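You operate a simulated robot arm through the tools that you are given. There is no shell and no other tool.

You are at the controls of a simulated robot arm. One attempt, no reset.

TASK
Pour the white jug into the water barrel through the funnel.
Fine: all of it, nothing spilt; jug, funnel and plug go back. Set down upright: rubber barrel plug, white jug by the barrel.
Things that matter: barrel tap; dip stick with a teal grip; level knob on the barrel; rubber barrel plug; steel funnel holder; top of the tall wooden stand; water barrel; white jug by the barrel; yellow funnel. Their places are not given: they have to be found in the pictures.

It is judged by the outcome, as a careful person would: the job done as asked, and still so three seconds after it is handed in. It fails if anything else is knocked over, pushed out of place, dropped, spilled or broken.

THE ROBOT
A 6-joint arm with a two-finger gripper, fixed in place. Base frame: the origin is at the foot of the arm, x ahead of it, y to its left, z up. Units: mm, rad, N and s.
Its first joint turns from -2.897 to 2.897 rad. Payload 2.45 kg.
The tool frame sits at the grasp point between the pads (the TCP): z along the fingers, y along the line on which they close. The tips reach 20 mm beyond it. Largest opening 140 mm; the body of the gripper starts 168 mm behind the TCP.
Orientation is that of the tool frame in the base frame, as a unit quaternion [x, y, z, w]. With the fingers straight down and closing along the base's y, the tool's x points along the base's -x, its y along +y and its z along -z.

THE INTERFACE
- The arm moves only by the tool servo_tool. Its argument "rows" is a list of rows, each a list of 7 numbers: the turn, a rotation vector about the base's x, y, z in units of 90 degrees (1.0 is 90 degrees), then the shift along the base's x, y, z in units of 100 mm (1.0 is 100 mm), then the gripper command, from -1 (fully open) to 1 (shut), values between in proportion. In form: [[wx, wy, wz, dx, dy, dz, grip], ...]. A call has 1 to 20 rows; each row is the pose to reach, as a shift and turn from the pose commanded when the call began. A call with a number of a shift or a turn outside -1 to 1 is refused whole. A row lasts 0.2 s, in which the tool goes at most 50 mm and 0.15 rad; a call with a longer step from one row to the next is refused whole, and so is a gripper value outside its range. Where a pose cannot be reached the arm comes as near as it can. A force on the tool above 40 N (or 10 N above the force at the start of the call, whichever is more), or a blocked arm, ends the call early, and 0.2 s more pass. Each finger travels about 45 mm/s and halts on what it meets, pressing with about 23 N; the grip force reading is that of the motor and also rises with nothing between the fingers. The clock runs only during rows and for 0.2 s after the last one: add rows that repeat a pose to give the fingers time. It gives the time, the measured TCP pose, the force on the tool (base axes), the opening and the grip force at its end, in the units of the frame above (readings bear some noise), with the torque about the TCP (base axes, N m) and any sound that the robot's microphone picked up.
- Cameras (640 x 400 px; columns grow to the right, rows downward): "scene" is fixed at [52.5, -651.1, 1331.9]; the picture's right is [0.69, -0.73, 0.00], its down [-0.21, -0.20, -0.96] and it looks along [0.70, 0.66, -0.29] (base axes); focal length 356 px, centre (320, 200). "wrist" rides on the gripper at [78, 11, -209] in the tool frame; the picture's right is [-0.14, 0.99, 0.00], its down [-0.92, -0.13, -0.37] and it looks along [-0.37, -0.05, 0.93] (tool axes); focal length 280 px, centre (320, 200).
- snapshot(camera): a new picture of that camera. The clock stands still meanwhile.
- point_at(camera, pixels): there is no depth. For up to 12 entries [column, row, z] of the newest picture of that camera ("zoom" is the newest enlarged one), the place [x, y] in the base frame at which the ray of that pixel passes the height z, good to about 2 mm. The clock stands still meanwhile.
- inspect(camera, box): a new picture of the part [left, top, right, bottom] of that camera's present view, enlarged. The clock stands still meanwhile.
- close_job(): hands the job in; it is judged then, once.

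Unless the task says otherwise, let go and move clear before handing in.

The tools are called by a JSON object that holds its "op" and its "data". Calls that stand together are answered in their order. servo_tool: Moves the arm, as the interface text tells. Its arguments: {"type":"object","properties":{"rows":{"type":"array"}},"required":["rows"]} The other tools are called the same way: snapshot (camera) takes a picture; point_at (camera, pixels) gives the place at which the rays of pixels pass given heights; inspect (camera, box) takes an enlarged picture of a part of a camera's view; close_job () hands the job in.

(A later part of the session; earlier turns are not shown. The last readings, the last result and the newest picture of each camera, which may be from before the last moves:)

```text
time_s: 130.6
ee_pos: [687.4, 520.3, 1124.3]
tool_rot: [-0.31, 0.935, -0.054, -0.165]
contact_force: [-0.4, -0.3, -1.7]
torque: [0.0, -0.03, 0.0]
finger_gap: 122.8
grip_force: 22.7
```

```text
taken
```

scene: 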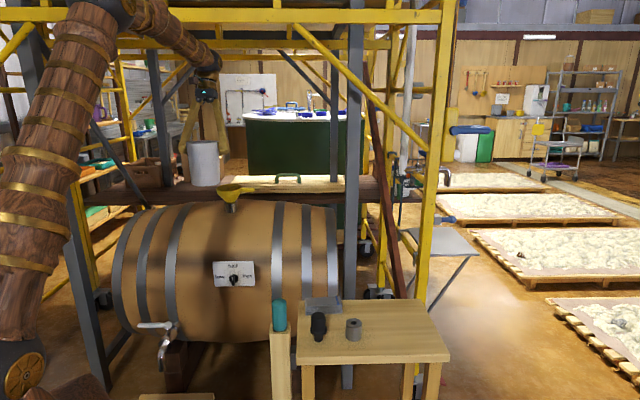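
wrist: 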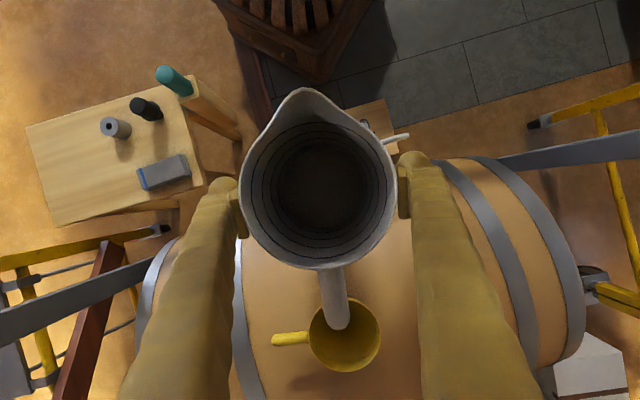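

Jug is upright, empty and still firmly held. Swing back to the table by the reverse path.

{"op": "servo_tool", "data": {"rows": [[0, 0, -0.07, 0.06, -0.25, 0, 1], [0, 0, -0.14, 0.12, -0.5, 0, 1], [0, 0, -0.21, 0.18, -0.74, 0, 1], [0, 0, -0.279, 0.246, -0.983, 0, 1]]}}

{"op": "servo_tool", "data": {"rows": [[0, 0, -0.07, 0.06, -0.25, 0, 1], [0, 0, -0.14, 0.12, -0.5, 0, 1], [0, 0, -0.21, 0.18, -0.74, 0, 1], [0, 0, -0.279, 0.246, -0.983, 0, 1]]}}

{"op": "servo_tool", "data": {"rows": [[0, 0, -0.07, 0.06, -0.25, 0, 1], [0, 0, -0.14, 0.12, -0.5, 0, 1], [0, 0, -0.21, 0.18, -0.74, 0, 1], [0, 0, -0.279, 0.246, -0.983, 0, 1]]}}

{"op": "servo_tool", "data": {"rows": [[0, 0, -0.07, 0.06, -0.25, 0, 1], [0, 0, -0.14, 0.12, -0.5, 0, 1], [0, 0, -0.21, 0.18, -0.74, 0, 1], [0, 0, -0.279, 0.246, -0.983, 0, 1]]}}

{"op": "servo_tool", "data": {"rows": [[0, 0, -0.07, 0.06, -0.25, 0, 1], [0, 0, -0.14, 0.12, -0.5, 0, 1], [0, 0, -0.21, 0.18, -0.74, 0, 1], [0, 0, -0.279, 0.246, -0.983, 0, 1]]}}

{"op": "servo_tool", "data": {"rows": [[0, 0, -0.07, 0.06, -0.25, -0.1, 1], [0, 0, -0.14, 0.12, -0.5, -0.25, 1], [0, 0, -0.21, 0.18, -0.74, -0.4, 1], [0, 0, -0.279, 0.246, -0.983, -0.5, 1]]}}

{"op": "snapshot", "data": {"camera": "wrist"}}

{"op": "snapshot", "data": {"camera": "scene"}}

```text
time_s: 131.6
ee_pos: [715.5, 423.8, 1123.3]
tool_rot: [-0.1, 0.98, -0.018, -0.172]
contact_force: [-0.5, -0.3, -1.4]
torque: [-0.01, 0.02, -0.02]
finger_gap: 122.6
grip_force: 23.3
```

```text
time_s: 132.6
ee_pos: [738.2, 323.4, 1123.6]
tool_rot: [0.115, 0.978, 0.02, -0.173]
contact_force: [-0.6, -0.1, -1.6]
torque: [0.02, 0.05, -0.01]
finger_gap: 122.6
grip_force: 22.8
```

```text
time_s: 133.6
ee_pos: [761.6, 225.5, 1124.6]
tool_rot: [0.326, 0.929, 0.058, -0.163]
contact_force: [0.8, 0.8, -0.8]
torque: [0.02, -0.01, 0.02]
finger_gap: 122.8
grip_force: 23.5
```

```text
time_s: 134.6
ee_pos: [787.3, 126.9, 1123.4]
tool_rot: [0.521, 0.836, 0.092, -0.147]
contact_force: [-0.4, 0.1, -1.3]
torque: [0.0, -0.01, 0.02]
finger_gap: 122.7
grip_force: 23.1
```

```text
time_s: 135.6
ee_pos: [811.4, 28.5, 1123.6]
tool_rot: [0.689, 0.703, 0.122, -0.124]
contact_force: [0.6, -0.2, -1.5]
torque: [0.02, 0.01, 0.0]
finger_gap: 122.6
grip_force: 22.4
```

```text
time_s: 136.6
ee_pos: [836.2, -70.4, 1072.6]
tool_rot: [0.826, 0.537, 0.146, -0.095]
contact_force: [-0.5, -0.3, -2.8]
torque: [0.01, -0.03, 0.0]
finger_gap: 122.7
grip_force: 22.9
```

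```text
taken
```

wrist: 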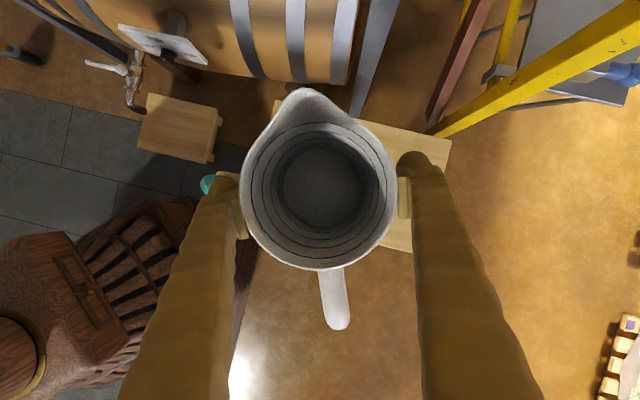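

```text
taken
```

scene: 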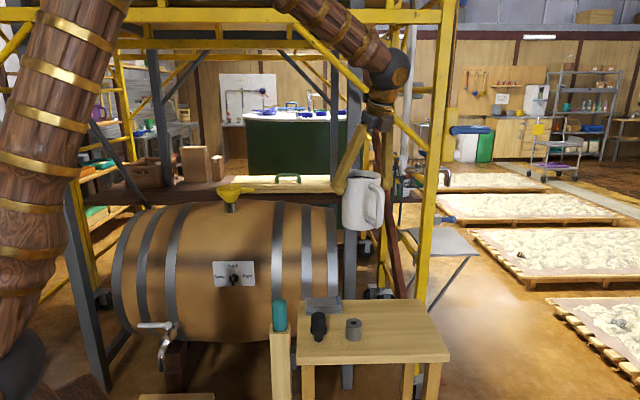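

Everything is steady. Move back above the jug's original spot, restoring the original yaw and lowering.

{"op": "servo_tool", "data": {"rows": [[0, 0, -0.06, 0.2, -0.1, -0.25, 1], [0, 0, -0.12, 0.4, -0.2, -0.5, 1], [0, 0, -0.18, 0.6, -0.3, -0.75, 1], [0, 0, -0.239, 0.8, -0.4, -1, 1]]}}

{"op": "servo_tool", "data": {"rows": [[0, 0, 0, 0.2, -0.12, -0.25, 1], [0, 0, 0, 0.4, -0.24, -0.5, 1], [0, 0, 0, 0.6, -0.37, -0.75, 1], [0, 0, 0, 0.65, -0.3985, -1, 1]]}}

{"op": "servo_tool", "data": {"rows": [[0, 0, 0, 0, 0, -0.3, 1], [0, 0, 0, 0, 0, -0.6, 1], [0, 0, 0, 0, 0, -0.8, 1], [0, 0, 0, 0, 0, -0.8, 1]]}}

{"op": "snapshot", "data": {"camera": "wrist"}}

{"op": "inspect", "data": {"camera": "scene", "box": [330, 190, 460, 350]}}

```text
time_s: 137.6
ee_pos: [916.2, -109.9, 974.2]
tool_rot: [0.911, 0.374, 0.16, -0.066]
contact_force: [-0.4, -0.3, -0.8]
torque: [0.0, -0.01, 0.02]
finger_gap: 122.6
grip_force: 22.9
```

```text
time_s: 138.6
ee_pos: [981.2, -149.9, 873.2]
tool_rot: [0.911, 0.375, 0.161, -0.066]
contact_force: [0.4, -1.0, -1.1]
torque: [0.01, 0.0, -0.01]
finger_gap: 122.6
grip_force: 22.8
```

```text
time_s: 139.6
ee_pos: [981.4, -149.6, 792.6]
tool_rot: [0.911, 0.375, 0.16, -0.066]
contact_force: [-0.2, 0.0, -0.8]
torque: [0.03, 0.0, -0.01]
finger_gap: 122.7
grip_force: 22.9
```

```text
taken
```

wrist: 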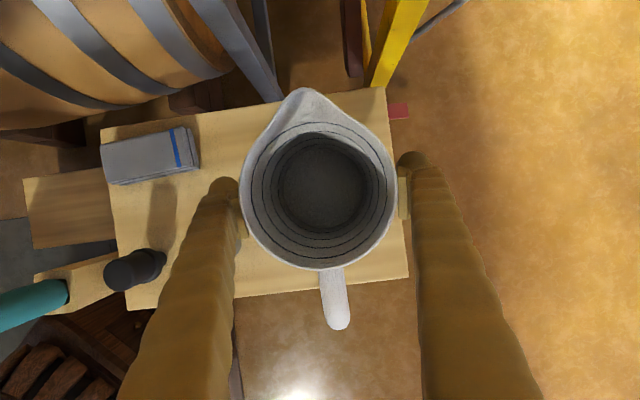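

```text
2.50 times, centred on (395, 270) of scene
```

zoom: 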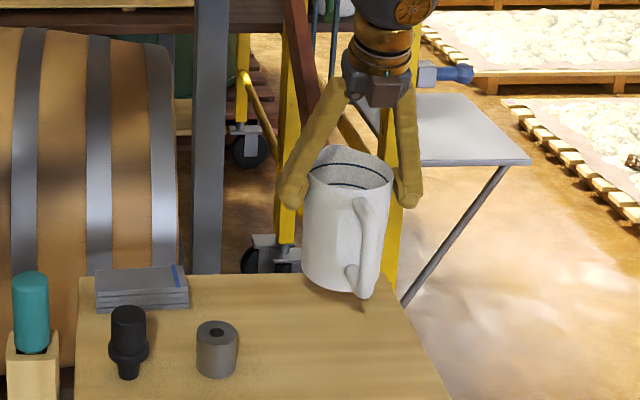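

Jug is over its spot. Lower 85 mm, then ease down the last millimetres while watching force.

{"op": "servo_tool", "data": {"rows": [[0, 0, 0, 0, 0, -0.25, 1], [0, 0, 0, 0, 0, -0.5, 1], [0, 0, 0, 0, 0, -0.7, 1], [0, 0, 0, 0, 0, -0.85, 1], [0, 0, 0, 0, 0, -0.89, 1]]}}

{"op": "servo_tool", "data": {"rows": [[0, 0, 0, 0, 0, -0.02, 1], [0, 0, 0, 0, 0, -0.04, 1], [0, 0, 0, 0, 0, -0.06, 1]]}}

{"op": "inspect", "data": {"camera": "scene", "box": [360, 220, 440, 340]}}

```text
time_s: 140.8
ee_pos: [979.5, -150.4, 703.4]
tool_rot: [0.911, 0.375, 0.16, -0.066]
contact_force: [-0.7, 0.7, -1.7]
torque: [-0.02, -0.02, 0.04]
finger_gap: 122.6
grip_force: 23.3
```

```text
time_s: 141.6
ee_pos: [981.8, -150.1, 699.7]
tool_rot: [0.911, 0.374, 0.161, -0.066]
contact_force: [0.9, 4.1, 16.1]
torque: [-0.11, 0.14, -0.02]
finger_gap: 122.6
grip_force: 23.0
```

```text
3.33 times, centred on (400, 280) of scene
```

zoom: 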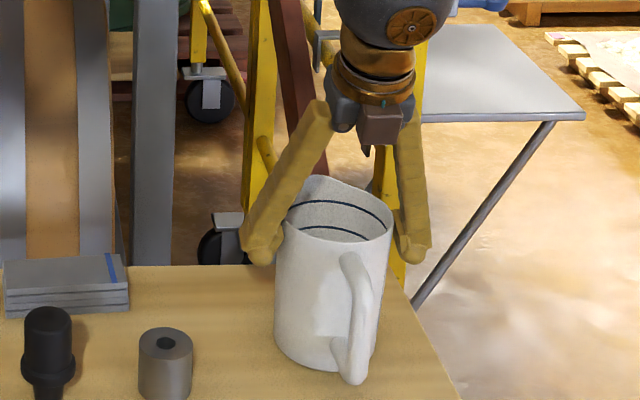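

Touchdown (16 N, nearly centred). Ease up ~1 mm and release slowly.

{"op": "servo_tool", "data": {"rows": [[0, 0, 0, 0, 0, 0.01, 1], [0, 0, 0, 0, 0, 0.01, 1]]}}

{"op": "servo_tool", "data": {"rows": [[0, 0, 0, 0, 0, 0, -0.76], [0, 0, 0, 0, 0, 0, -0.8], [0, 0, 0, 0, 0, 0, -0.85], [0, 0, 0, 0, 0, 0, -0.9], [0, 0, 0, 0, 0, 0, -1], [0, 0, 0, 0, 0, 0, -1], [0, 0, 0, 0, 0, 0, -1]]}}

{"op": "inspect", "data": {"camera": "scene", "box": [360, 220, 440, 340]}}

{"op": "snapshot", "data": {"camera": "wrist"}}

```text
time_s: 142.2
ee_pos: [981.4, -149.8, 699.7]
tool_rot: [0.911, 0.374, 0.16, -0.066]
contact_force: [4.5, 2.4, 11.0]
torque: [-0.07, -0.2, 0.05]
finger_gap: 122.4
grip_force: 22.7
```

```text
time_s: 143.8
ee_pos: [981.3, -150.6, 700.4]
tool_rot: [0.911, 0.374, 0.161, -0.066]
contact_force: [0.6, 0.8, -0.9]
torque: [0.01, 0.01, 0.0]
finger_gap: 139.9
grip_force: 0.0
```

```text
3.33 times, centred on (400, 280) of scene
```

zoom: 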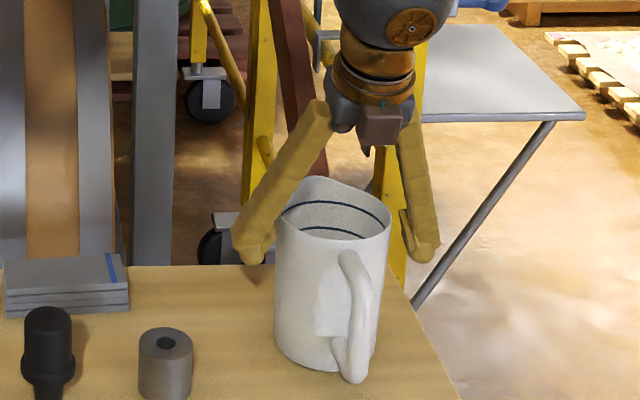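

```text
taken
```

wrist: 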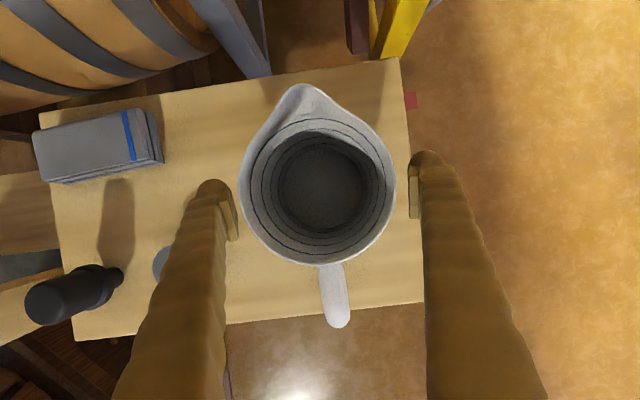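

Jug stands upright on its spot. Back out along the tool axis and rise.

{"op": "servo_tool", "data": {"rows": [[0, 0, 0, -0.05, -0.05, 0.19, -1], [0, 0, 0, -0.1, -0.1, 0.38, -1], [0, 0, 0, -0.15, -0.15, 0.57, -1], [0, 0, 0, -0.194, -0.193, 0.752, -1]]}}

{"op": "servo_tool", "data": {"rows": [[0, 0, 0, 0, 0, 0.3, -1], [0, 0, 0, 0, 0, 0.6, -1], [0, 0, 0, -0.1, 0.1, 0.9, -1], [0, 0, 0, -0.2, 0.2, 1, -1]]}}

{"op": "snapshot", "data": {"camera": "scene"}}

{"op": "inspect", "data": {"camera": "scene", "box": [270, 250, 460, 370]}}

{"op": "snapshot", "data": {"camera": "wrist"}}

```text
time_s: 144.8
ee_pos: [962.1, -168.4, 774.5]
tool_rot: [0.911, 0.375, 0.16, -0.066]
contact_force: [0.3, 1.1, -0.3]
torque: [0.02, 0.03, 0.0]
finger_gap: 140.0
grip_force: 0.0
```

```text
time_s: 145.8
ee_pos: [940.4, -148.9, 875.2]
tool_rot: [0.911, 0.375, 0.16, -0.066]
contact_force: [1.1, 0.7, 0.1]
torque: [-0.01, -0.02, 0.01]
finger_gap: 139.8
grip_force: 0.0
```

```text
taken
```

scene: 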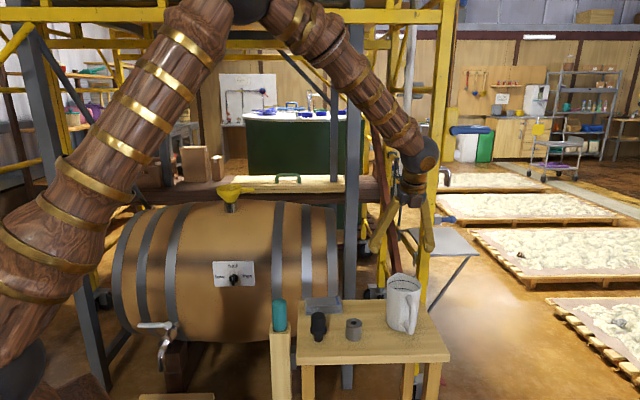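

```text
3.33 times, centred on (365, 310) of scene
```

zoom: 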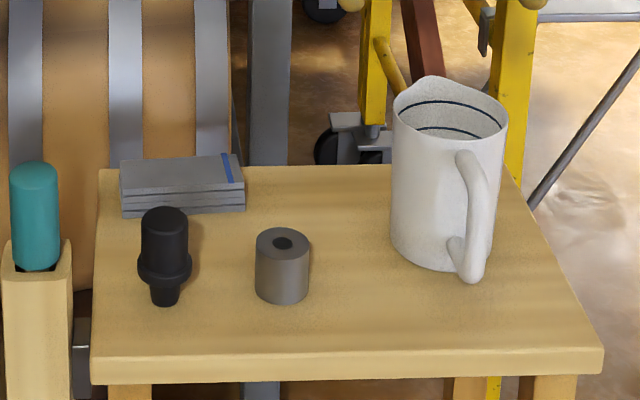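

```text
taken
```

wrist: 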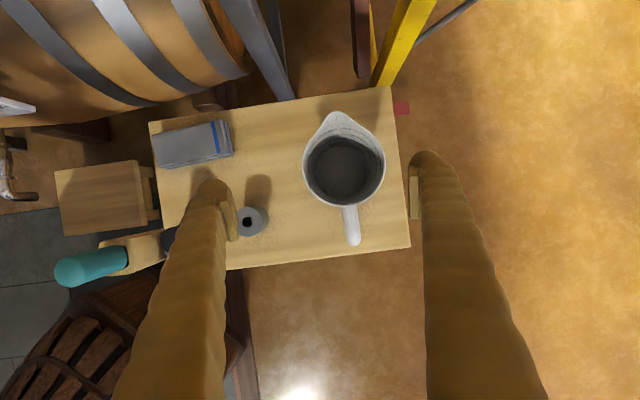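

Jug is back in place. Now for the funnel: straighten the tool, rise, and swing back to the barrel, turning to the same yaw (127°) that I released it with.

{"op": "servo_tool", "data": {"rows": [[-0.05, 0.05, 0, 0, 0, 0.3, -1], [-0.1, 0.1, 0, -0.1, 0, 0.6, -1], [-0.1563, 0.158, 0, -0.3, 0, 0.9, -0.5], [-0.1563, 0.158, 0, -0.6, 0, 1, 0]]}}

{"op": "servo_tool", "data": {"rows": [[0, 0, 0.09, -0.2, 0.15, 0.2, 0.2], [0, 0, 0.18, -0.4, 0.3, 0.4, 0.2], [0, 0, 0.27, -0.6, 0.45, 0.55, 0.2], [0, 0, 0.364, -0.8, 0.6, 0.7, 0.2]]}}

{"op": "servo_tool", "data": {"rows": [[0, 0, 0.09, -0.08, 0.23, 0, 0.2], [0, 0, 0.18, -0.15, 0.47, 0, 0.2], [0, 0, 0.27, -0.23, 0.7, 0, 0.2], [0, 0, 0.364, -0.3, 0.95, 0, 0.2]]}}

{"op": "servo_tool", "data": {"rows": [[0, 0, 0.09, 0, 0.23, 0, 0.2], [0, 0, 0.18, 0, 0.47, 0, 0.2], [0, 0, 0.27, 0, 0.7, 0, 0.2], [0, 0, 0.364, 0, 0.95, 0, 0.2]]}}

{"op": "servo_tool", "data": {"rows": [[0, 0, 0.09, 0, 0.23, 0, 0.2], [0, 0, 0.18, 0, 0.47, 0, 0.2], [0, 0, 0.27, 0, 0.7, 0, 0.2], [0, 0, 0.364, 0, 0.95, 0, 0.2]]}}

{"op": "servo_tool", "data": {"rows": [[0, 0, 0.09, 0.05, 0.23, 0, 0.2], [0, 0, 0.18, 0.1, 0.47, 0, 0.2], [0, 0, 0.27, 0.15, 0.7, 0, 0.2], [0, 0, 0.364, 0.2, 0.95, 0, 0.2]]}}

{"op": "servo_tool", "data": {"rows": [[0, 0, 0.09, 0.08, 0.23, 0, 0.2], [0, 0, 0.18, 0.15, 0.47, 0, 0.2], [0, 0, 0.27, 0.22, 0.7, 0, 0.2], [0, 0, 0.364, 0.3, 0.95, 0, 0.2]]}}

{"op": "snapshot", "data": {"camera": "wrist"}}

{"op": "snapshot", "data": {"camera": "scene"}}

```text
time_s: 146.8
ee_pos: [881.7, -149.5, 975.4]
tool_rot: [0.925, 0.381, 0.0, -0.001]
contact_force: [-0.3, 0.1, -0.4]
torque: [0.03, 0.03, -0.01]
finger_gap: 88.7
grip_force: 0.0
```

```text
time_s: 147.8
ee_pos: [801.6, -87.7, 1043.3]
tool_rot: [0.78, 0.626, 0.0, 0.0]
contact_force: [1.3, -1.5, 0.1]
torque: [-0.01, 0.04, -0.03]
finger_gap: 56.4
grip_force: 0.2
```

```text
time_s: 148.8
ee_pos: [772.0, 8.3, 1046.3]
tool_rot: [0.571, 0.821, 0.0, -0.001]
contact_force: [-0.1, -0.2, -0.1]
torque: [0.03, 0.02, 0.01]
finger_gap: 56.0
grip_force: 0.1
```

```text
time_s: 149.8
ee_pos: [770.9, 102.1, 1046.8]
tool_rot: [0.317, 0.949, 0.0, 0.0]
contact_force: [0.3, -0.5, -0.1]
torque: [-0.01, 0.02, 0.0]
finger_gap: 55.8
grip_force: 0.1
```

```text
time_s: 150.8
ee_pos: [771.6, 198.0, 1046.2]
tool_rot: [0.037, 0.999, 0.001, 0.0]
contact_force: [0.4, -1.1, -1.2]
torque: [0.01, 0.0, 0.01]
finger_gap: 56.0
grip_force: 0.0
```

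```text
time_s: 151.8
ee_pos: [793.4, 290.0, 1045.6]
tool_rot: [-0.247, 0.969, 0.0, 0.0]
contact_force: [-0.4, -0.2, -0.1]
torque: [0.01, -0.03, -0.03]
finger_gap: 55.8
grip_force: 0.1
```

```text
time_s: 152.8
ee_pos: [820.4, 385.4, 1043.6]
tool_rot: [-0.51, 0.86, 0.0, 0.0]
contact_force: [-0.8, -0.3, -0.5]
torque: [0.01, 0.0, -0.01]
finger_gap: 55.9
grip_force: 0.2
```

```text
taken
```

wrist: 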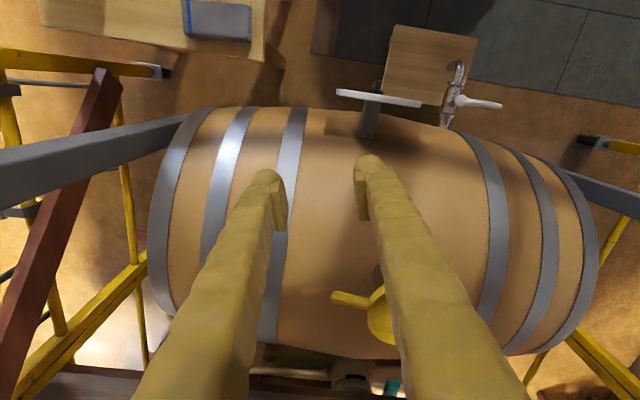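

```text
taken
```

scene: 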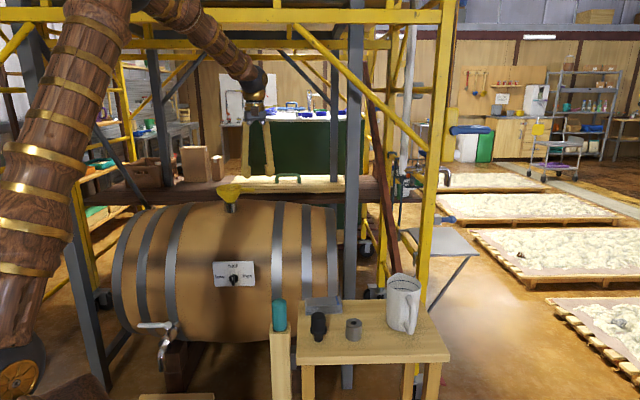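

{"op": "servo_tool", "data": {"rows": [[0, 0, 0.09, 0.1, 0.24, 0, 0.2], [0, 0, 0.18, 0.21, 0.48, 0, 0.2], [0, 0, 0.27, 0.31, 0.72, 0, 0.2], [0, 0, 0.365, 0.42, 0.956, 0, 0.2]]}}

{"op": "servo_tool", "data": {"rows": [[0, 0, 0.09, 0.12, 0.24, 0, 0.2], [0, 0, 0.18, 0.25, 0.48, 0, 0.2], [0, 0, 0.27, 0.38, 0.72, 0, 0.2], [0, 0, 0.365, 0.509, 0.956, 0, 0.2], [0, 0, 0.365, 0.509, 0.956, 0, 0.2]]}}

{"op": "snapshot", "data": {"camera": "wrist"}}

{"op": "inspect", "data": {"camera": "scene", "box": [200, 155, 270, 220]}}

```text
time_s: 153.8
ee_pos: [863.5, 482.6, 1044.6]
tool_rot: [0.733, -0.68, -0.001, 0.001]
contact_force: [0.8, -1.0, 0.5]
torque: [-0.03, 0.0, 0.01]
finger_gap: 55.9
grip_force: 0.1
```

```text
time_s: 155.0
ee_pos: [917.1, 579.4, 1045.0]
tool_rot: [0.895, -0.445, 0.0, 0.001]
contact_force: [-0.5, 0.0, 0.0]
torque: [-0.02, -0.01, 0.06]
finger_gap: 56.1
grip_force: 0.0
```

```text
taken
```

wrist: 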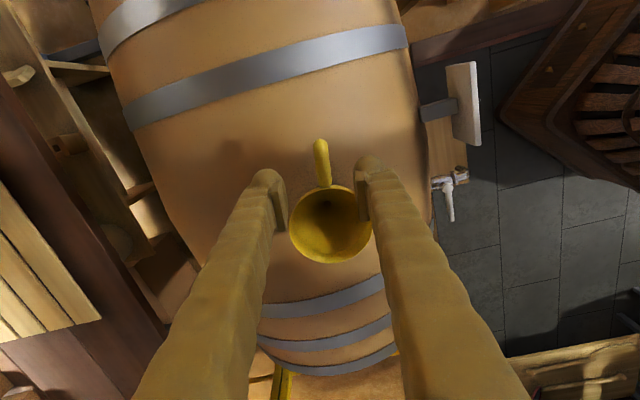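

```text
6.15 times, centred on (235, 188) of scene
```

zoom: 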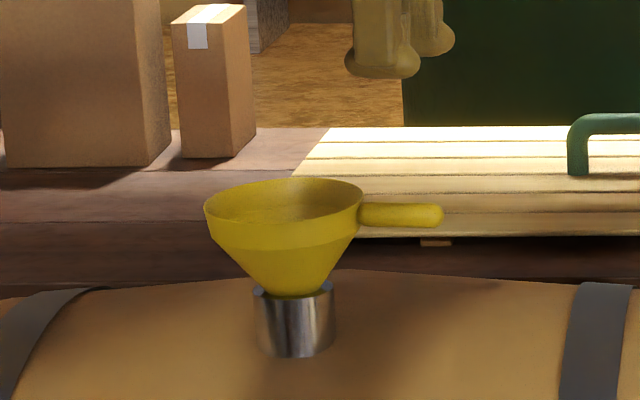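

Funnel is unchanged and drained. Descend to exactly the release pose (with the same 3° tilt).

{"op": "servo_tool", "data": {"rows": [[-0.013, -0.01, 0, 0, 0, -0.3, 0.2], [-0.026, -0.02, 0, 0, 0, -0.6, 0.2], [-0.026, -0.02, 0, 0, 0, -0.8, 0.2]]}}

{"op": "servo_tool", "data": {"rows": [[0, 0, 0, 0, 0, -0.2, 0.2], [0, 0, 0, 0, 0, -0.35, 0.2], [0, 0, 0, 0, 0, -0.4345, 0.2], [0, 0, 0, 0, 0, -0.4345, 0.2]]}}

{"op": "snapshot", "data": {"camera": "wrist"}}

{"op": "inspect", "data": {"camera": "scene", "box": [200, 155, 270, 220]}}

```text
time_s: 155.8
ee_pos: [914.3, 576.9, 965.8]
tool_rot: [0.894, -0.447, 0.023, 0.011]
contact_force: [-0.3, -0.1, -0.4]
torque: [-0.03, -0.02, -0.01]
finger_gap: 56.0
grip_force: 0.1
```

```text
time_s: 156.8
ee_pos: [913.4, 579.2, 921.0]
tool_rot: [0.894, -0.447, 0.023, 0.012]
contact_force: [0.0, 0.3, -0.4]
torque: [-0.02, 0.01, -0.04]
finger_gap: 56.1
grip_force: 0.0
```

```text
taken
```

wrist: 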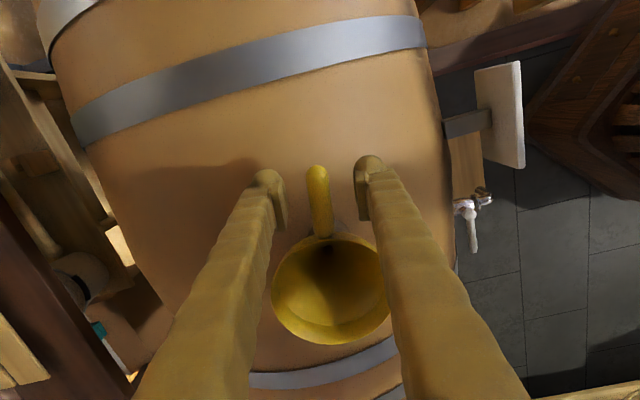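

```text
6.15 times, centred on (235, 188) of scene
```

zoom: 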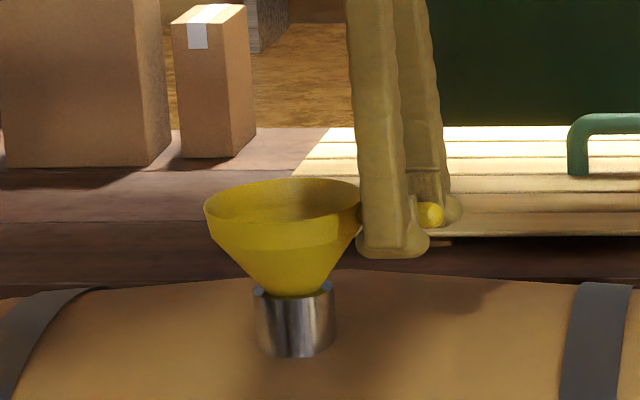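

The view matches the release view exactly. Close on the handle.

{"op": "servo_tool", "data": {"rows": [[0, 0, 0, 0, 0, 0, 0.4], [0, 0, 0, 0, 0, 0, 0.6], [0, 0, 0, 0, 0, 0, 1], [0, 0, 0, 0, 0, 0, 1], [0, 0, 0, 0, 0, 0, 1], [0, 0, 0, 0, 0, 0, 1], [0, 0, 0, 0, 0, 0, 1]]}}

{"op": "snapshot", "data": {"camera": "wrist"}}

{"op": "inspect", "data": {"camera": "scene", "box": [200, 155, 270, 220]}}

```text
time_s: 158.4
ee_pos: [914.6, 578.7, 921.1]
tool_rot: [0.894, -0.447, 0.023, 0.012]
contact_force: [0.2, 0.4, -0.7]
torque: [-0.04, 0.02, -0.01]
finger_gap: 13.0
grip_force: 23.4
```

```text
taken
```

wrist: 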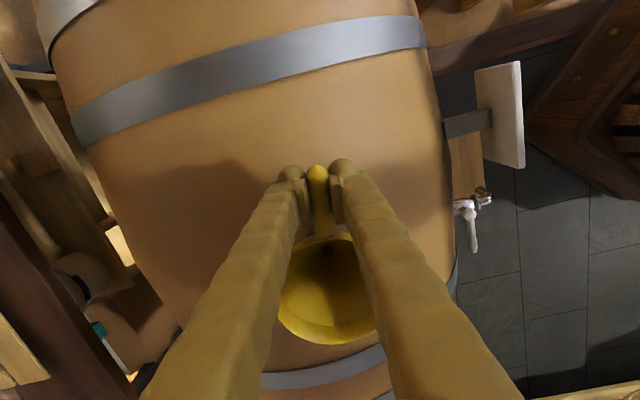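

```text
6.15 times, centred on (235, 188) of scene
```

zoom: 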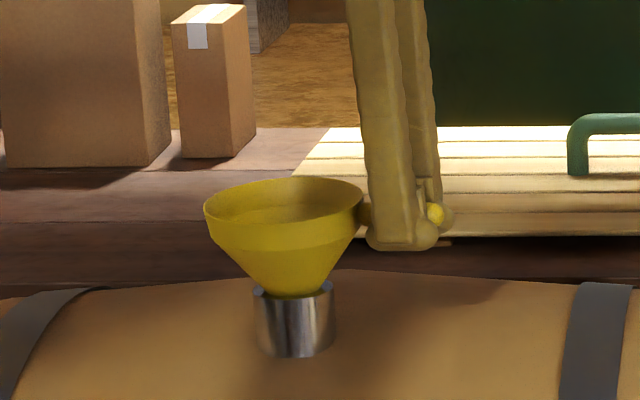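

Gripped identically (13.0 mm). Lift it straight out.

{"op": "servo_tool", "data": {"rows": [[0, 0, 0, 0, 0, 0.05, 1], [0, 0, 0, 0, 0, 0.1, 1], [0, 0, 0, 0, 0, 0.2, 1], [0, 0, 0, 0, 0, 0.35, 1], [0, 0, 0, 0, 0, 0.5, 1], [0, 0, 0, 0, 0, 0.7, 1], [0, 0, 0, 0, 0, 0.9, 1], [0, 0, 0, 0, 0, 1, 1]]}}

{"op": "inspect", "data": {"camera": "wrist", "box": [270, 220, 390, 350]}}

{"op": "inspect", "data": {"camera": "scene", "box": [180, 110, 280, 220]}}

```text
time_s: 160.2
ee_pos: [913.0, 578.6, 1021.5]
tool_rot: [0.894, -0.447, 0.022, 0.011]
contact_force: [0.1, -0.2, -0.6]
torque: [-0.05, 0.01, 0.06]
finger_gap: 13.0
grip_force: 22.6
```

```text
3.08 times, centred on (330, 285) of wrist
```

zoom: 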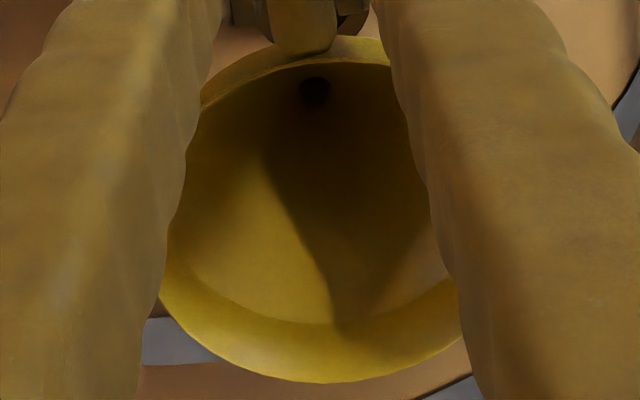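

```text
3.64 times, centred on (230, 165) of scene
```

zoom: 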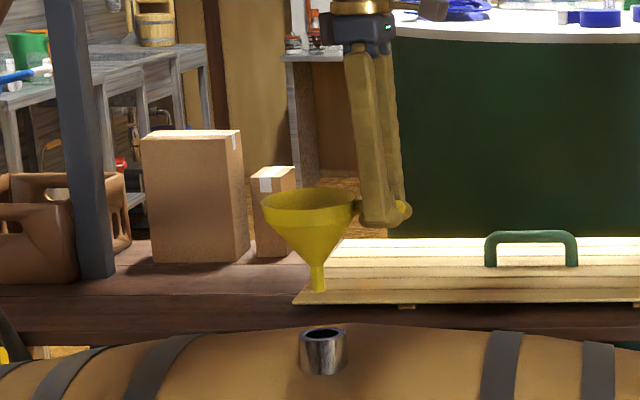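

Compared with the earlier in-hand view, the funnel's bottom hole shifted ~2 px (≈1.6° roll). I'll undo the 3° tilt plus that small roll, then carry it back along the reverse path to above the holder.

{"op": "servo_tool", "data": {"rows": [[0.008, 0.017, 0, 0, 0, 0.12, 1], [0.0153, 0.0342, 0, 0, 0, 0.234, 1], [0.0153, 0.0342, 0, 0, 0, 0.234, 1]]}}

{"op": "inspect", "data": {"camera": "scene", "box": [180, 110, 280, 220]}}

{"op": "servo_tool", "data": {"rows": [[0, 0, 0, -0.11, -0.24, 0, 1], [0, 0, 0, -0.22, -0.48, 0, 1], [0, 0, 0, -0.33, -0.72, 0, 1], [0, 0, 0, -0.436, -0.967, 0, 1]]}}

{"op": "servo_tool", "data": {"rows": [[0, 0, -0.015, -0.09, -0.24, 0, 1], [0, 0, -0.03, -0.18, -0.48, 0, 1], [0, 0, -0.045, -0.28, -0.72, 0, 1], [0, 0, -0.061, -0.37, -0.96, 0, 1]]}}

{"op": "servo_tool", "data": {"rows": [[0, 0, -0.04, -0.08, -0.25, 0, 1], [0, 0, -0.08, -0.15, -0.5, 0, 1], [0, 0, -0.12, -0.22, -0.75, 0, 1], [0, 0, -0.15, -0.3, -1, 0, 1]]}}

{"op": "servo_tool", "data": {"rows": [[0, 0, -0.04, -0.08, -0.25, 0, 1], [0, 0, -0.08, -0.15, -0.5, 0, 1], [0, 0, -0.12, -0.22, -0.75, 0, 1], [0, 0, -0.15, -0.3, -1, 0, 1]]}}

{"op": "servo_tool", "data": {"rows": [[0, 0, -0.04, -0.04, -0.25, 0, 1], [0, 0, -0.08, -0.08, -0.5, 0, 1], [0, 0, -0.12, -0.11, -0.75, 0, 1], [0, 0, -0.15, -0.15, -1, 0, 1]]}}

{"op": "servo_tool", "data": {"rows": [[0, 0, -0.04, -0.01, -0.25, 0, 1], [0, 0, -0.08, -0.02, -0.5, 0, 1], [0, 0, -0.12, -0.04, -0.75, 0, 1], [0, 0, -0.15, -0.05, -1, 0, 1]]}}

{"op": "servo_tool", "data": {"rows": [[0, 0, -0.04, 0, -0.25, -0.12, 1], [0, 0, -0.08, 0, -0.5, -0.25, 1], [0, 0, -0.12, 0, -0.75, -0.38, 1], [0, 0, -0.15, 0, -0.9, -0.504, 1]]}}

{"op": "snapshot", "data": {"camera": "wrist"}}

{"op": "snapshot", "data": {"camera": "scene"}}

```text
time_s: 161.0
ee_pos: [913.3, 577.2, 1046.1]
tool_rot: [0.895, -0.446, -0.007, 0.012]
contact_force: [0.9, 0.8, -1.0]
torque: [-0.02, -0.03, -0.03]
finger_gap: 12.9
grip_force: 22.9
```

```text
3.64 times, centred on (230, 165) of scene
```

zoom: 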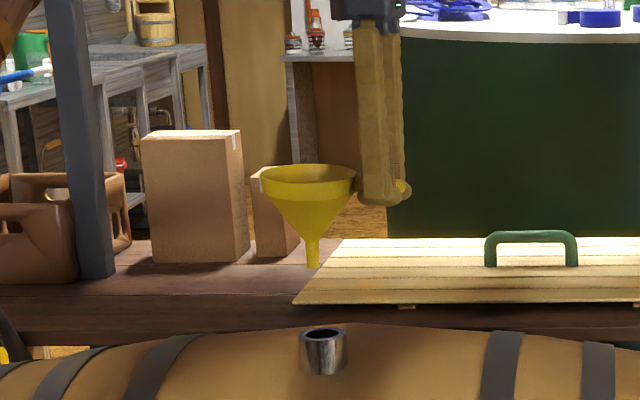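

```text
time_s: 162.0
ee_pos: [870.8, 481.5, 1044.5]
tool_rot: [0.895, -0.446, -0.008, 0.013]
contact_force: [-0.4, -0.2, -0.6]
torque: [-0.02, -0.04, 0.04]
finger_gap: 12.9
grip_force: 23.1
```

```text
time_s: 163.0
ee_pos: [835.7, 384.0, 1044.1]
tool_rot: [0.872, -0.489, -0.007, 0.013]
contact_force: [0.1, -0.6, -0.4]
torque: [-0.04, -0.01, 0.01]
finger_gap: 12.8
grip_force: 22.9
```

```text
time_s: 164.0
ee_pos: [803.5, 285.2, 1045.5]
tool_rot: [0.808, -0.589, -0.009, 0.011]
contact_force: [-1.5, -1.1, -1.5]
torque: [-0.03, -0.02, -0.01]
finger_gap: 12.7
grip_force: 23.0
```

```text
time_s: 165.0
ee_pos: [772.7, 184.4, 1045.6]
tool_rot: [0.734, -0.679, -0.009, 0.01]
contact_force: [0.1, 0.4, 0.1]
torque: [-0.01, 0.03, -0.02]
finger_gap: 13.1
grip_force: 22.7
```

```text
time_s: 166.0
ee_pos: [759.4, 84.1, 1046.3]
tool_rot: [-0.649, 0.761, 0.011, -0.01]
contact_force: [0.4, -0.5, -0.4]
torque: [-0.03, 0.0, 0.02]
finger_gap: 12.8
grip_force: 23.3
```

```text
time_s: 167.0
ee_pos: [754.3, -14.3, 1045.3]
tool_rot: [-0.555, 0.831, 0.012, -0.008]
contact_force: [0.1, 0.2, -0.2]
torque: [-0.06, -0.01, -0.04]
finger_gap: 12.7
grip_force: 22.8
```

```text
time_s: 168.0
ee_pos: [755.4, -107.0, 994.2]
tool_rot: [-0.453, 0.891, 0.013, -0.006]
contact_force: [0.4, 0.2, 0.1]
torque: [0.0, 0.03, -0.01]
finger_gap: 12.8
grip_force: 23.1
```

```text
taken
```

wrist: 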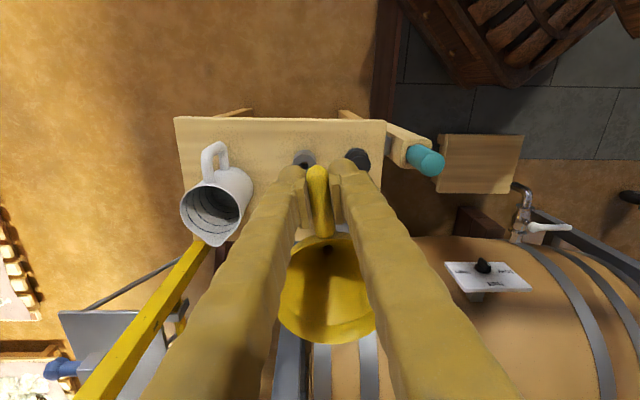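

```text
taken
```

scene: 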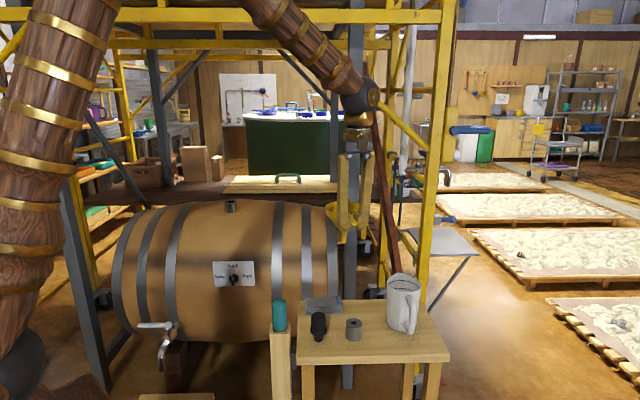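

Now above the holder area; finish the turn and lower so the spout is ~15 mm above the holder, then check alignment.

{"op": "servo_tool", "data": {"rows": [[0, 0, -0.03, 0, -0.1, -0.3, 1], [0, 0, -0.06, 0, -0.2, -0.6, 1], [0, 0, -0.1, 0, -0.3, -0.9, 1], [0, 0, -0.1, 0, -0.3, -1, 1]]}}

{"op": "servo_tool", "data": {"rows": [[0, 0, 0, 0, 0, -0.3, 1], [0, 0, 0, 0, 0, -0.6, 1], [0, 0, 0, 0, 0, -0.9, 1], [0, 0, 0, 0, 0, -1, 1]]}}

{"op": "servo_tool", "data": {"rows": [[0, 0, 0, 0, 0, -0.2, 1], [0, 0, 0, 0, 0, -0.35, 1], [0, 0, 0, 0, 0, -0.4, 1], [0, 0, 0, 0, 0, -0.4, 1]]}}

{"op": "snapshot", "data": {"camera": "wrist"}}

{"op": "inspect", "data": {"camera": "scene", "box": [320, 270, 390, 350]}}

```text
time_s: 169.0
ee_pos: [754.5, -135.0, 895.1]
tool_rot: [-0.382, 0.924, 0.013, -0.006]
contact_force: [0.1, 0.6, 0.0]
torque: [-0.02, 0.04, -0.01]
finger_gap: 12.9
grip_force: 22.8
```

```text
time_s: 170.0
ee_pos: [755.1, -136.1, 797.3]
tool_rot: [-0.383, 0.924, 0.013, -0.005]
contact_force: [0.2, 1.4, -0.2]
torque: [-0.03, 0.03, 0.02]
finger_gap: 12.9
grip_force: 22.7
```

```text
time_s: 171.0
ee_pos: [753.0, -136.0, 755.7]
tool_rot: [-0.383, 0.923, 0.013, -0.005]
contact_force: [0.5, -0.1, -0.9]
torque: [0.01, 0.05, 0.0]
finger_gap: 13.0
grip_force: 22.8
```

```text
taken
```

wrist: 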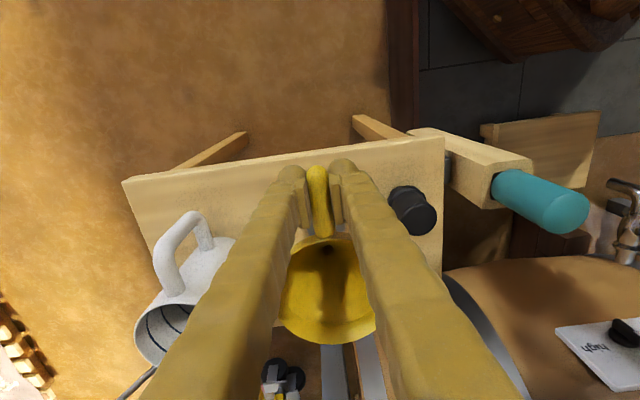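

```text
5.00 times, centred on (355, 310) of scene
```

zoom: 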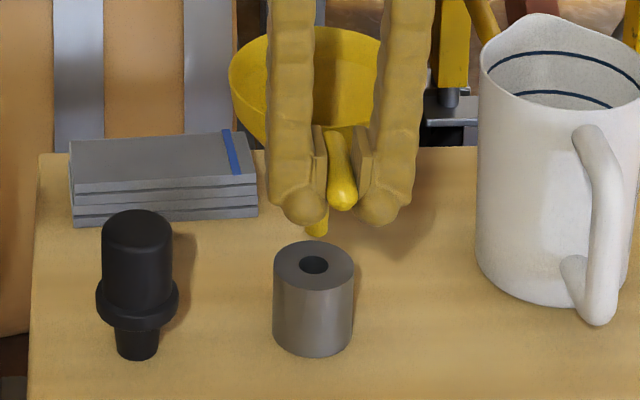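

Spout tip (317,232) is just above the hole (314,265). Let me compute both positions at plausible heights.

{"op": "point_at", "data": {"camera": "zoom", "pixels": [[314, 265, 638], [314, 265, 643], [314, 265, 648], [317, 232, 660], [317, 232, 664], [317, 232, 668], [312, 345, 590], [312, 345, 585]]}}

{"op": "inspect", "data": {"camera": "wrist", "box": [270, 220, 390, 350]}}

{"op": "inspect", "data": {"camera": "scene", "box": [340, 295, 370, 330]}}

```text
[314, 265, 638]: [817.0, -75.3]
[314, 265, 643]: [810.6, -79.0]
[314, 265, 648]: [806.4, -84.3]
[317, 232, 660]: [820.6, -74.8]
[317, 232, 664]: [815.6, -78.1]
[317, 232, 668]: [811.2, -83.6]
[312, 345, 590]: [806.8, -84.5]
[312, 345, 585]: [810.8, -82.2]
```

```text
3.08 times, centred on (330, 285) of wrist
```

zoom: 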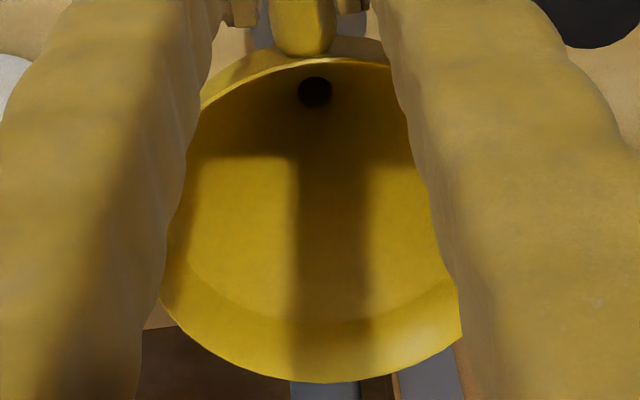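

```text
11.43 times, centred on (355, 312) of scene
```

zoom: 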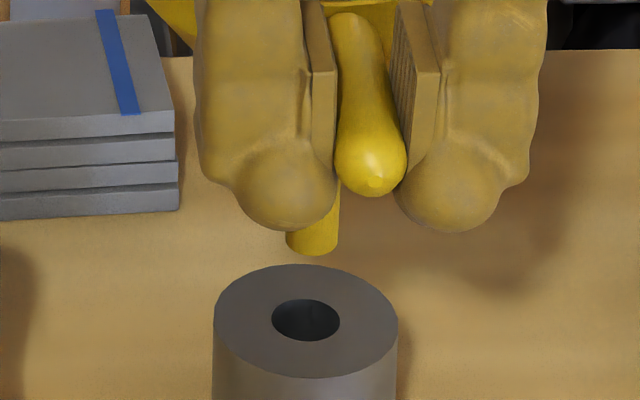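

Relative to the original grip the tip sits ~1 mm to the right (a residual ~0.8° roll), well within the ~2 mm clearance. Correct that roll and lower 15 mm, then check.

{"op": "servo_tool", "data": {"rows": [[0.0063, 0.0063, 0, 0, 0, -0.05, 1], [0.0063, 0.0063, 0, 0, 0, -0.12, 1], [0.0063, 0.0063, 0, 0, 0, -0.18, 1], [0.0063, 0.0063, 0, 0, 0, -0.18, 1]]}}

{"op": "inspect", "data": {"camera": "scene", "box": [340, 295, 370, 330]}}

```text
time_s: 172.0
ee_pos: [753.2, -135.9, 737.4]
tool_rot: [-0.383, 0.923, 0.02, -0.008]
contact_force: [0.4, -0.1, -0.5]
torque: [-0.03, 0.05, 0.03]
finger_gap: 13.0
grip_force: 22.8
```

```text
11.43 times, centred on (355, 312) of scene
```

zoom: 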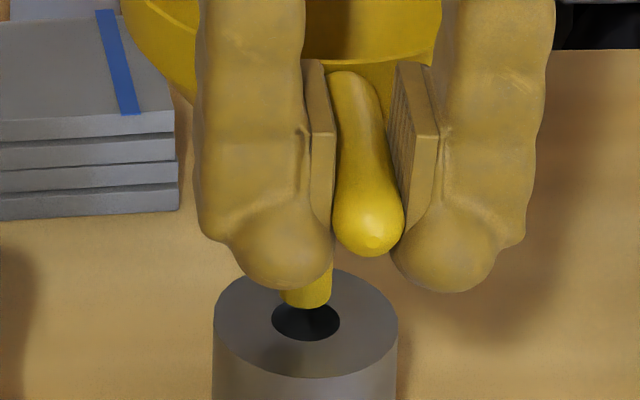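

Spout now centred over the hole (306 vs 306) and ~8 mm above. Lower gently into it.

{"op": "servo_tool", "data": {"rows": [[0, 0, 0, 0, 0, -0.04, 1], [0, 0, 0, 0, 0, -0.08, 1], [0, 0, 0, 0, 0, -0.12, 1], [0, 0, 0, 0, 0, -0.16, 1]]}}

{"op": "inspect", "data": {"camera": "scene", "box": [340, 295, 370, 330]}}

```text
time_s: 173.0
ee_pos: [754.7, -135.3, 721.0]
tool_rot: [-0.383, 0.924, 0.019, -0.009]
contact_force: [-0.2, -0.8, -1.6]
torque: [-0.04, 0.01, 0.02]
finger_gap: 13.0
grip_force: 22.8
```

```text
11.43 times, centred on (355, 312) of scene
```

zoom: 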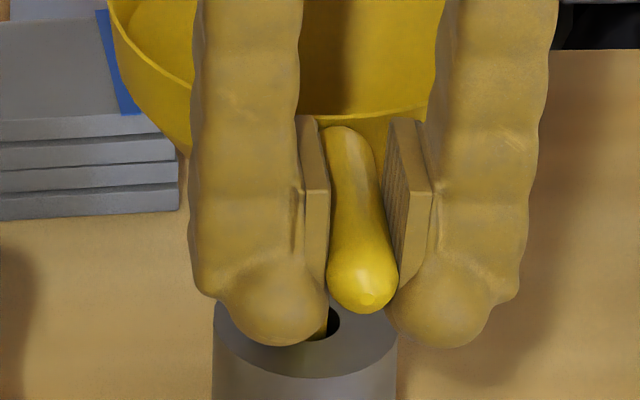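

No contact—spout is entering the hole. Continue slowly down.

{"op": "servo_tool", "data": {"rows": [[0, 0, 0, 0, 0, -0.04, 1], [0, 0, 0, 0, 0, -0.08, 1], [0, 0, 0, 0, 0, -0.12, 1]]}}

{"op": "servo_tool", "data": {"rows": [[0, 0, 0, 0, 0, -0.04, 1], [0, 0, 0, 0, 0, -0.08, 1]]}}

{"op": "inspect", "data": {"camera": "scene", "box": [330, 275, 380, 345]}}

```text
time_s: 173.8
ee_pos: [753.8, -134.6, 708.6]
tool_rot: [-0.382, 0.924, 0.02, -0.008]
contact_force: [-0.4, 0.2, 0.2]
torque: [-0.05, 0.02, 0.0]
finger_gap: 12.9
grip_force: 22.8
```

```text
time_s: 174.4
ee_pos: [753.5, -134.5, 700.2]
tool_rot: [-0.383, 0.924, 0.02, -0.008]
contact_force: [0.6, 1.4, -0.6]
torque: [-0.05, 0.03, -0.02]
finger_gap: 13.0
grip_force: 23.4
```

```text
5.71 times, centred on (355, 310) of scene
```

zoom: 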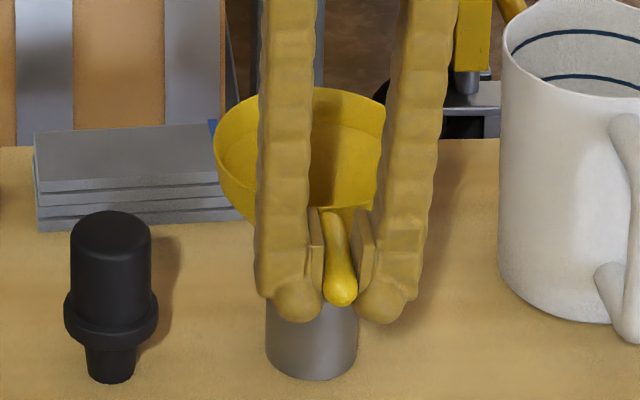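

{"op": "servo_tool", "data": {"rows": [[0, 0, 0, 0, 0, -0.02, 1], [0, 0, 0, 0, 0, -0.04, 1], [0, 0, 0, 0, 0, -0.04, 1]]}}

{"op": "servo_tool", "data": {"rows": [[0, 0, 0, 0, 0, -0.01, 1], [0, 0, 0, 0, 0, -0.02, 1], [0, 0, 0, 0, 0, -0.02, 1]]}}

```text
time_s: 175.2
ee_pos: [753.4, -135.9, 696.6]
tool_rot: [-0.383, 0.924, 0.019, -0.008]
contact_force: [0.4, 0.4, -0.1]
torque: [-0.02, -0.02, -0.02]
finger_gap: 13.0
grip_force: 22.4
```

```text
time_s: 176.0
ee_pos: [754.4, -134.8, 694.4]
tool_rot: [-0.382, 0.924, 0.019, -0.007]
contact_force: [4.4, 3.9, 4.4]
torque: [0.47, -0.47, -0.04]
finger_gap: 12.7
grip_force: 23.3
```

Seated (light contact ≈7 N). Relieve slightly and open the fingers.

{"op": "servo_tool", "data": {"rows": [[0, 0, 0, 0.008, 0.008, 0.005, 1], [0, 0, 0, 0.008, 0.008, 0.005, 1]]}}

{"op": "servo_tool", "data": {"rows": [[0, 0, 0, 0, 0, 0, 0.7], [0, 0, 0, 0, 0, 0, 0.5], [0, 0, 0, 0, 0, 0, 0.3], [0, 0, 0, 0, 0, 0, 0.1], [0, 0, 0, 0, 0, 0, 0], [0, 0, 0, 0, 0, 0, 0], [0, 0, 0, 0, 0, 0, 0]]}}

{"op": "inspect", "data": {"camera": "scene", "box": [330, 275, 380, 345]}}

{"op": "snapshot", "data": {"camera": "wrist"}}

```text
time_s: 176.6
ee_pos: [755.0, -134.9, 694.7]
tool_rot: [-0.382, 0.924, 0.02, -0.008]
contact_force: [-0.1, -0.8, -0.5]
torque: [-0.06, 0.01, -0.01]
finger_gap: 12.9
grip_force: 23.3
```

```text
time_s: 178.2
ee_pos: [754.0, -133.8, 694.7]
tool_rot: [-0.382, 0.924, 0.02, -0.008]
contact_force: [-0.2, 0.5, 0.6]
torque: [-0.01, -0.03, 0.03]
finger_gap: 70.1
grip_force: 0.1
```

```text
5.71 times, centred on (355, 310) of scene
```

zoom: 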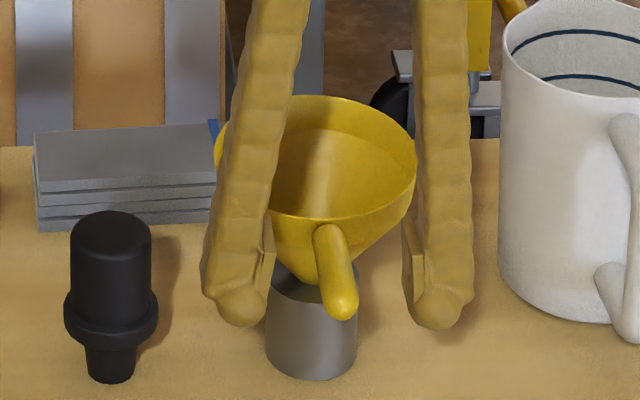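

```text
taken
```

wrist: 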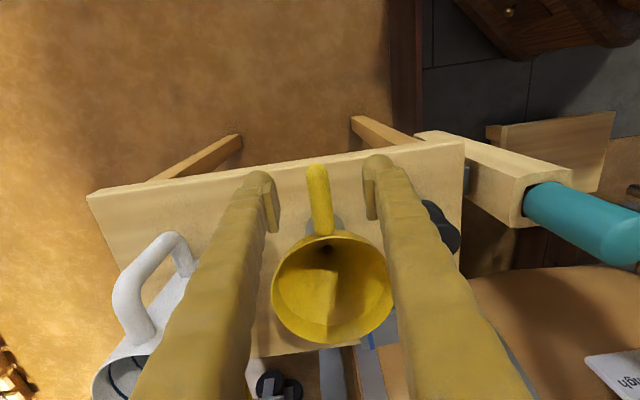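

Funnel is back in its holder just as before. Rise clear, level the tool and move over the plug with the yaw I used to place it.

{"op": "servo_tool", "data": {"rows": [[0, 0, 0, 0, 0, 0.2, 0], [0, 0, 0, 0, 0, 0.5, 0], [0, 0, 0, 0, 0, 0.8, 0], [-0.0189, -0.0189, 0, 0, 0, 1, 0]]}}

{"op": "servo_tool", "data": {"rows": [[0, 0, -0.09, 0, 0.15, 0.2, 0], [0, 0, -0.18, 0, 0.3, 0.4, 0], [0, 0, -0.27, -0.05, 0.45, 0.6, 0], [0, 0, -0.36, -0.1, 0.6, 0.6, -0.1], [0, 0, -0.45, -0.15, 0.75, 0.6, -0.2], [0, 0, -0.51, -0.2, 0.9, 0.6, -0.2]]}}

{"op": "servo_tool", "data": {"rows": [[0, 0, -0.09, -0.02, 0.1, 0, -0.2], [0, 0, -0.18, -0.04, 0.2, 0, -0.2], [0, 0, -0.27, -0.06, 0.3, 0, -0.2], [0, 0, -0.36, -0.07, 0.4, 0, -0.2], [0, 0, -0.45, -0.081, 0.525, 0, -0.2], [0, 0, -0.5, -0.081, 0.525, 0, -0.2]]}}

{"op": "snapshot", "data": {"camera": "wrist"}}

{"op": "inspect", "data": {"camera": "scene", "box": [270, 250, 460, 370]}}

```text
time_s: 179.2
ee_pos: [754.9, -134.7, 795.5]
tool_rot: [-0.383, 0.924, 0.001, 0.0]
contact_force: [-0.1, 0.0, -0.2]
torque: [-0.02, -0.01, 0.0]
finger_gap: 70.0
grip_force: 0.0
```

```text
time_s: 180.6
ee_pos: [733.1, -44.0, 855.7]
tool_rot: [0.008, 1.0, 0.0, 0.0]
contact_force: [-0.1, -0.8, 0.8]
torque: [0.01, -0.04, -0.01]
finger_gap: 83.9
grip_force: 0.2
```

```text
time_s: 182.0
ee_pos: [727.1, 7.4, 855.2]
tool_rot: [0.391, 0.92, -0.001, 0.001]
contact_force: [-1.1, -0.2, 0.2]
torque: [0.01, 0.0, 0.02]
finger_gap: 84.1
grip_force: 0.1
```

```text
taken
```

wrist: 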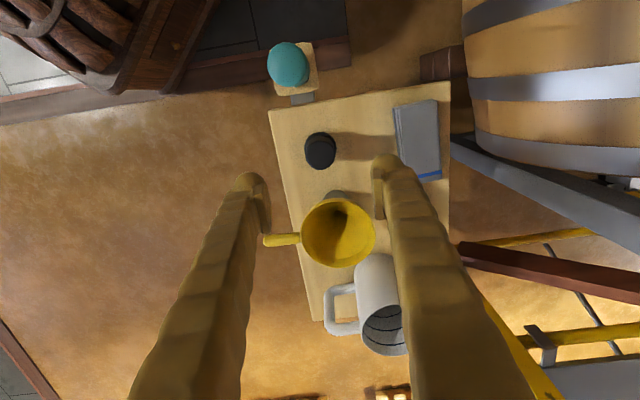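

```text
3.33 times, centred on (365, 310) of scene
```

zoom: 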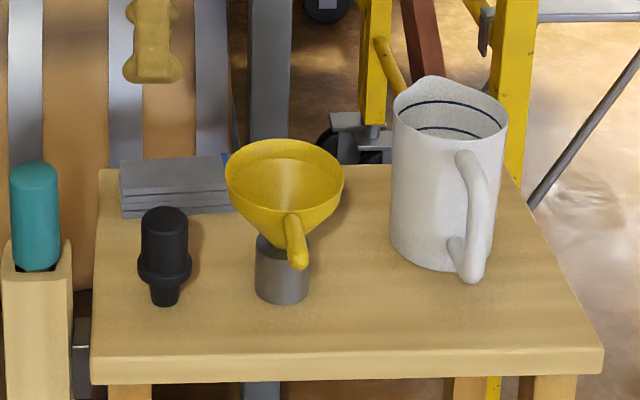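

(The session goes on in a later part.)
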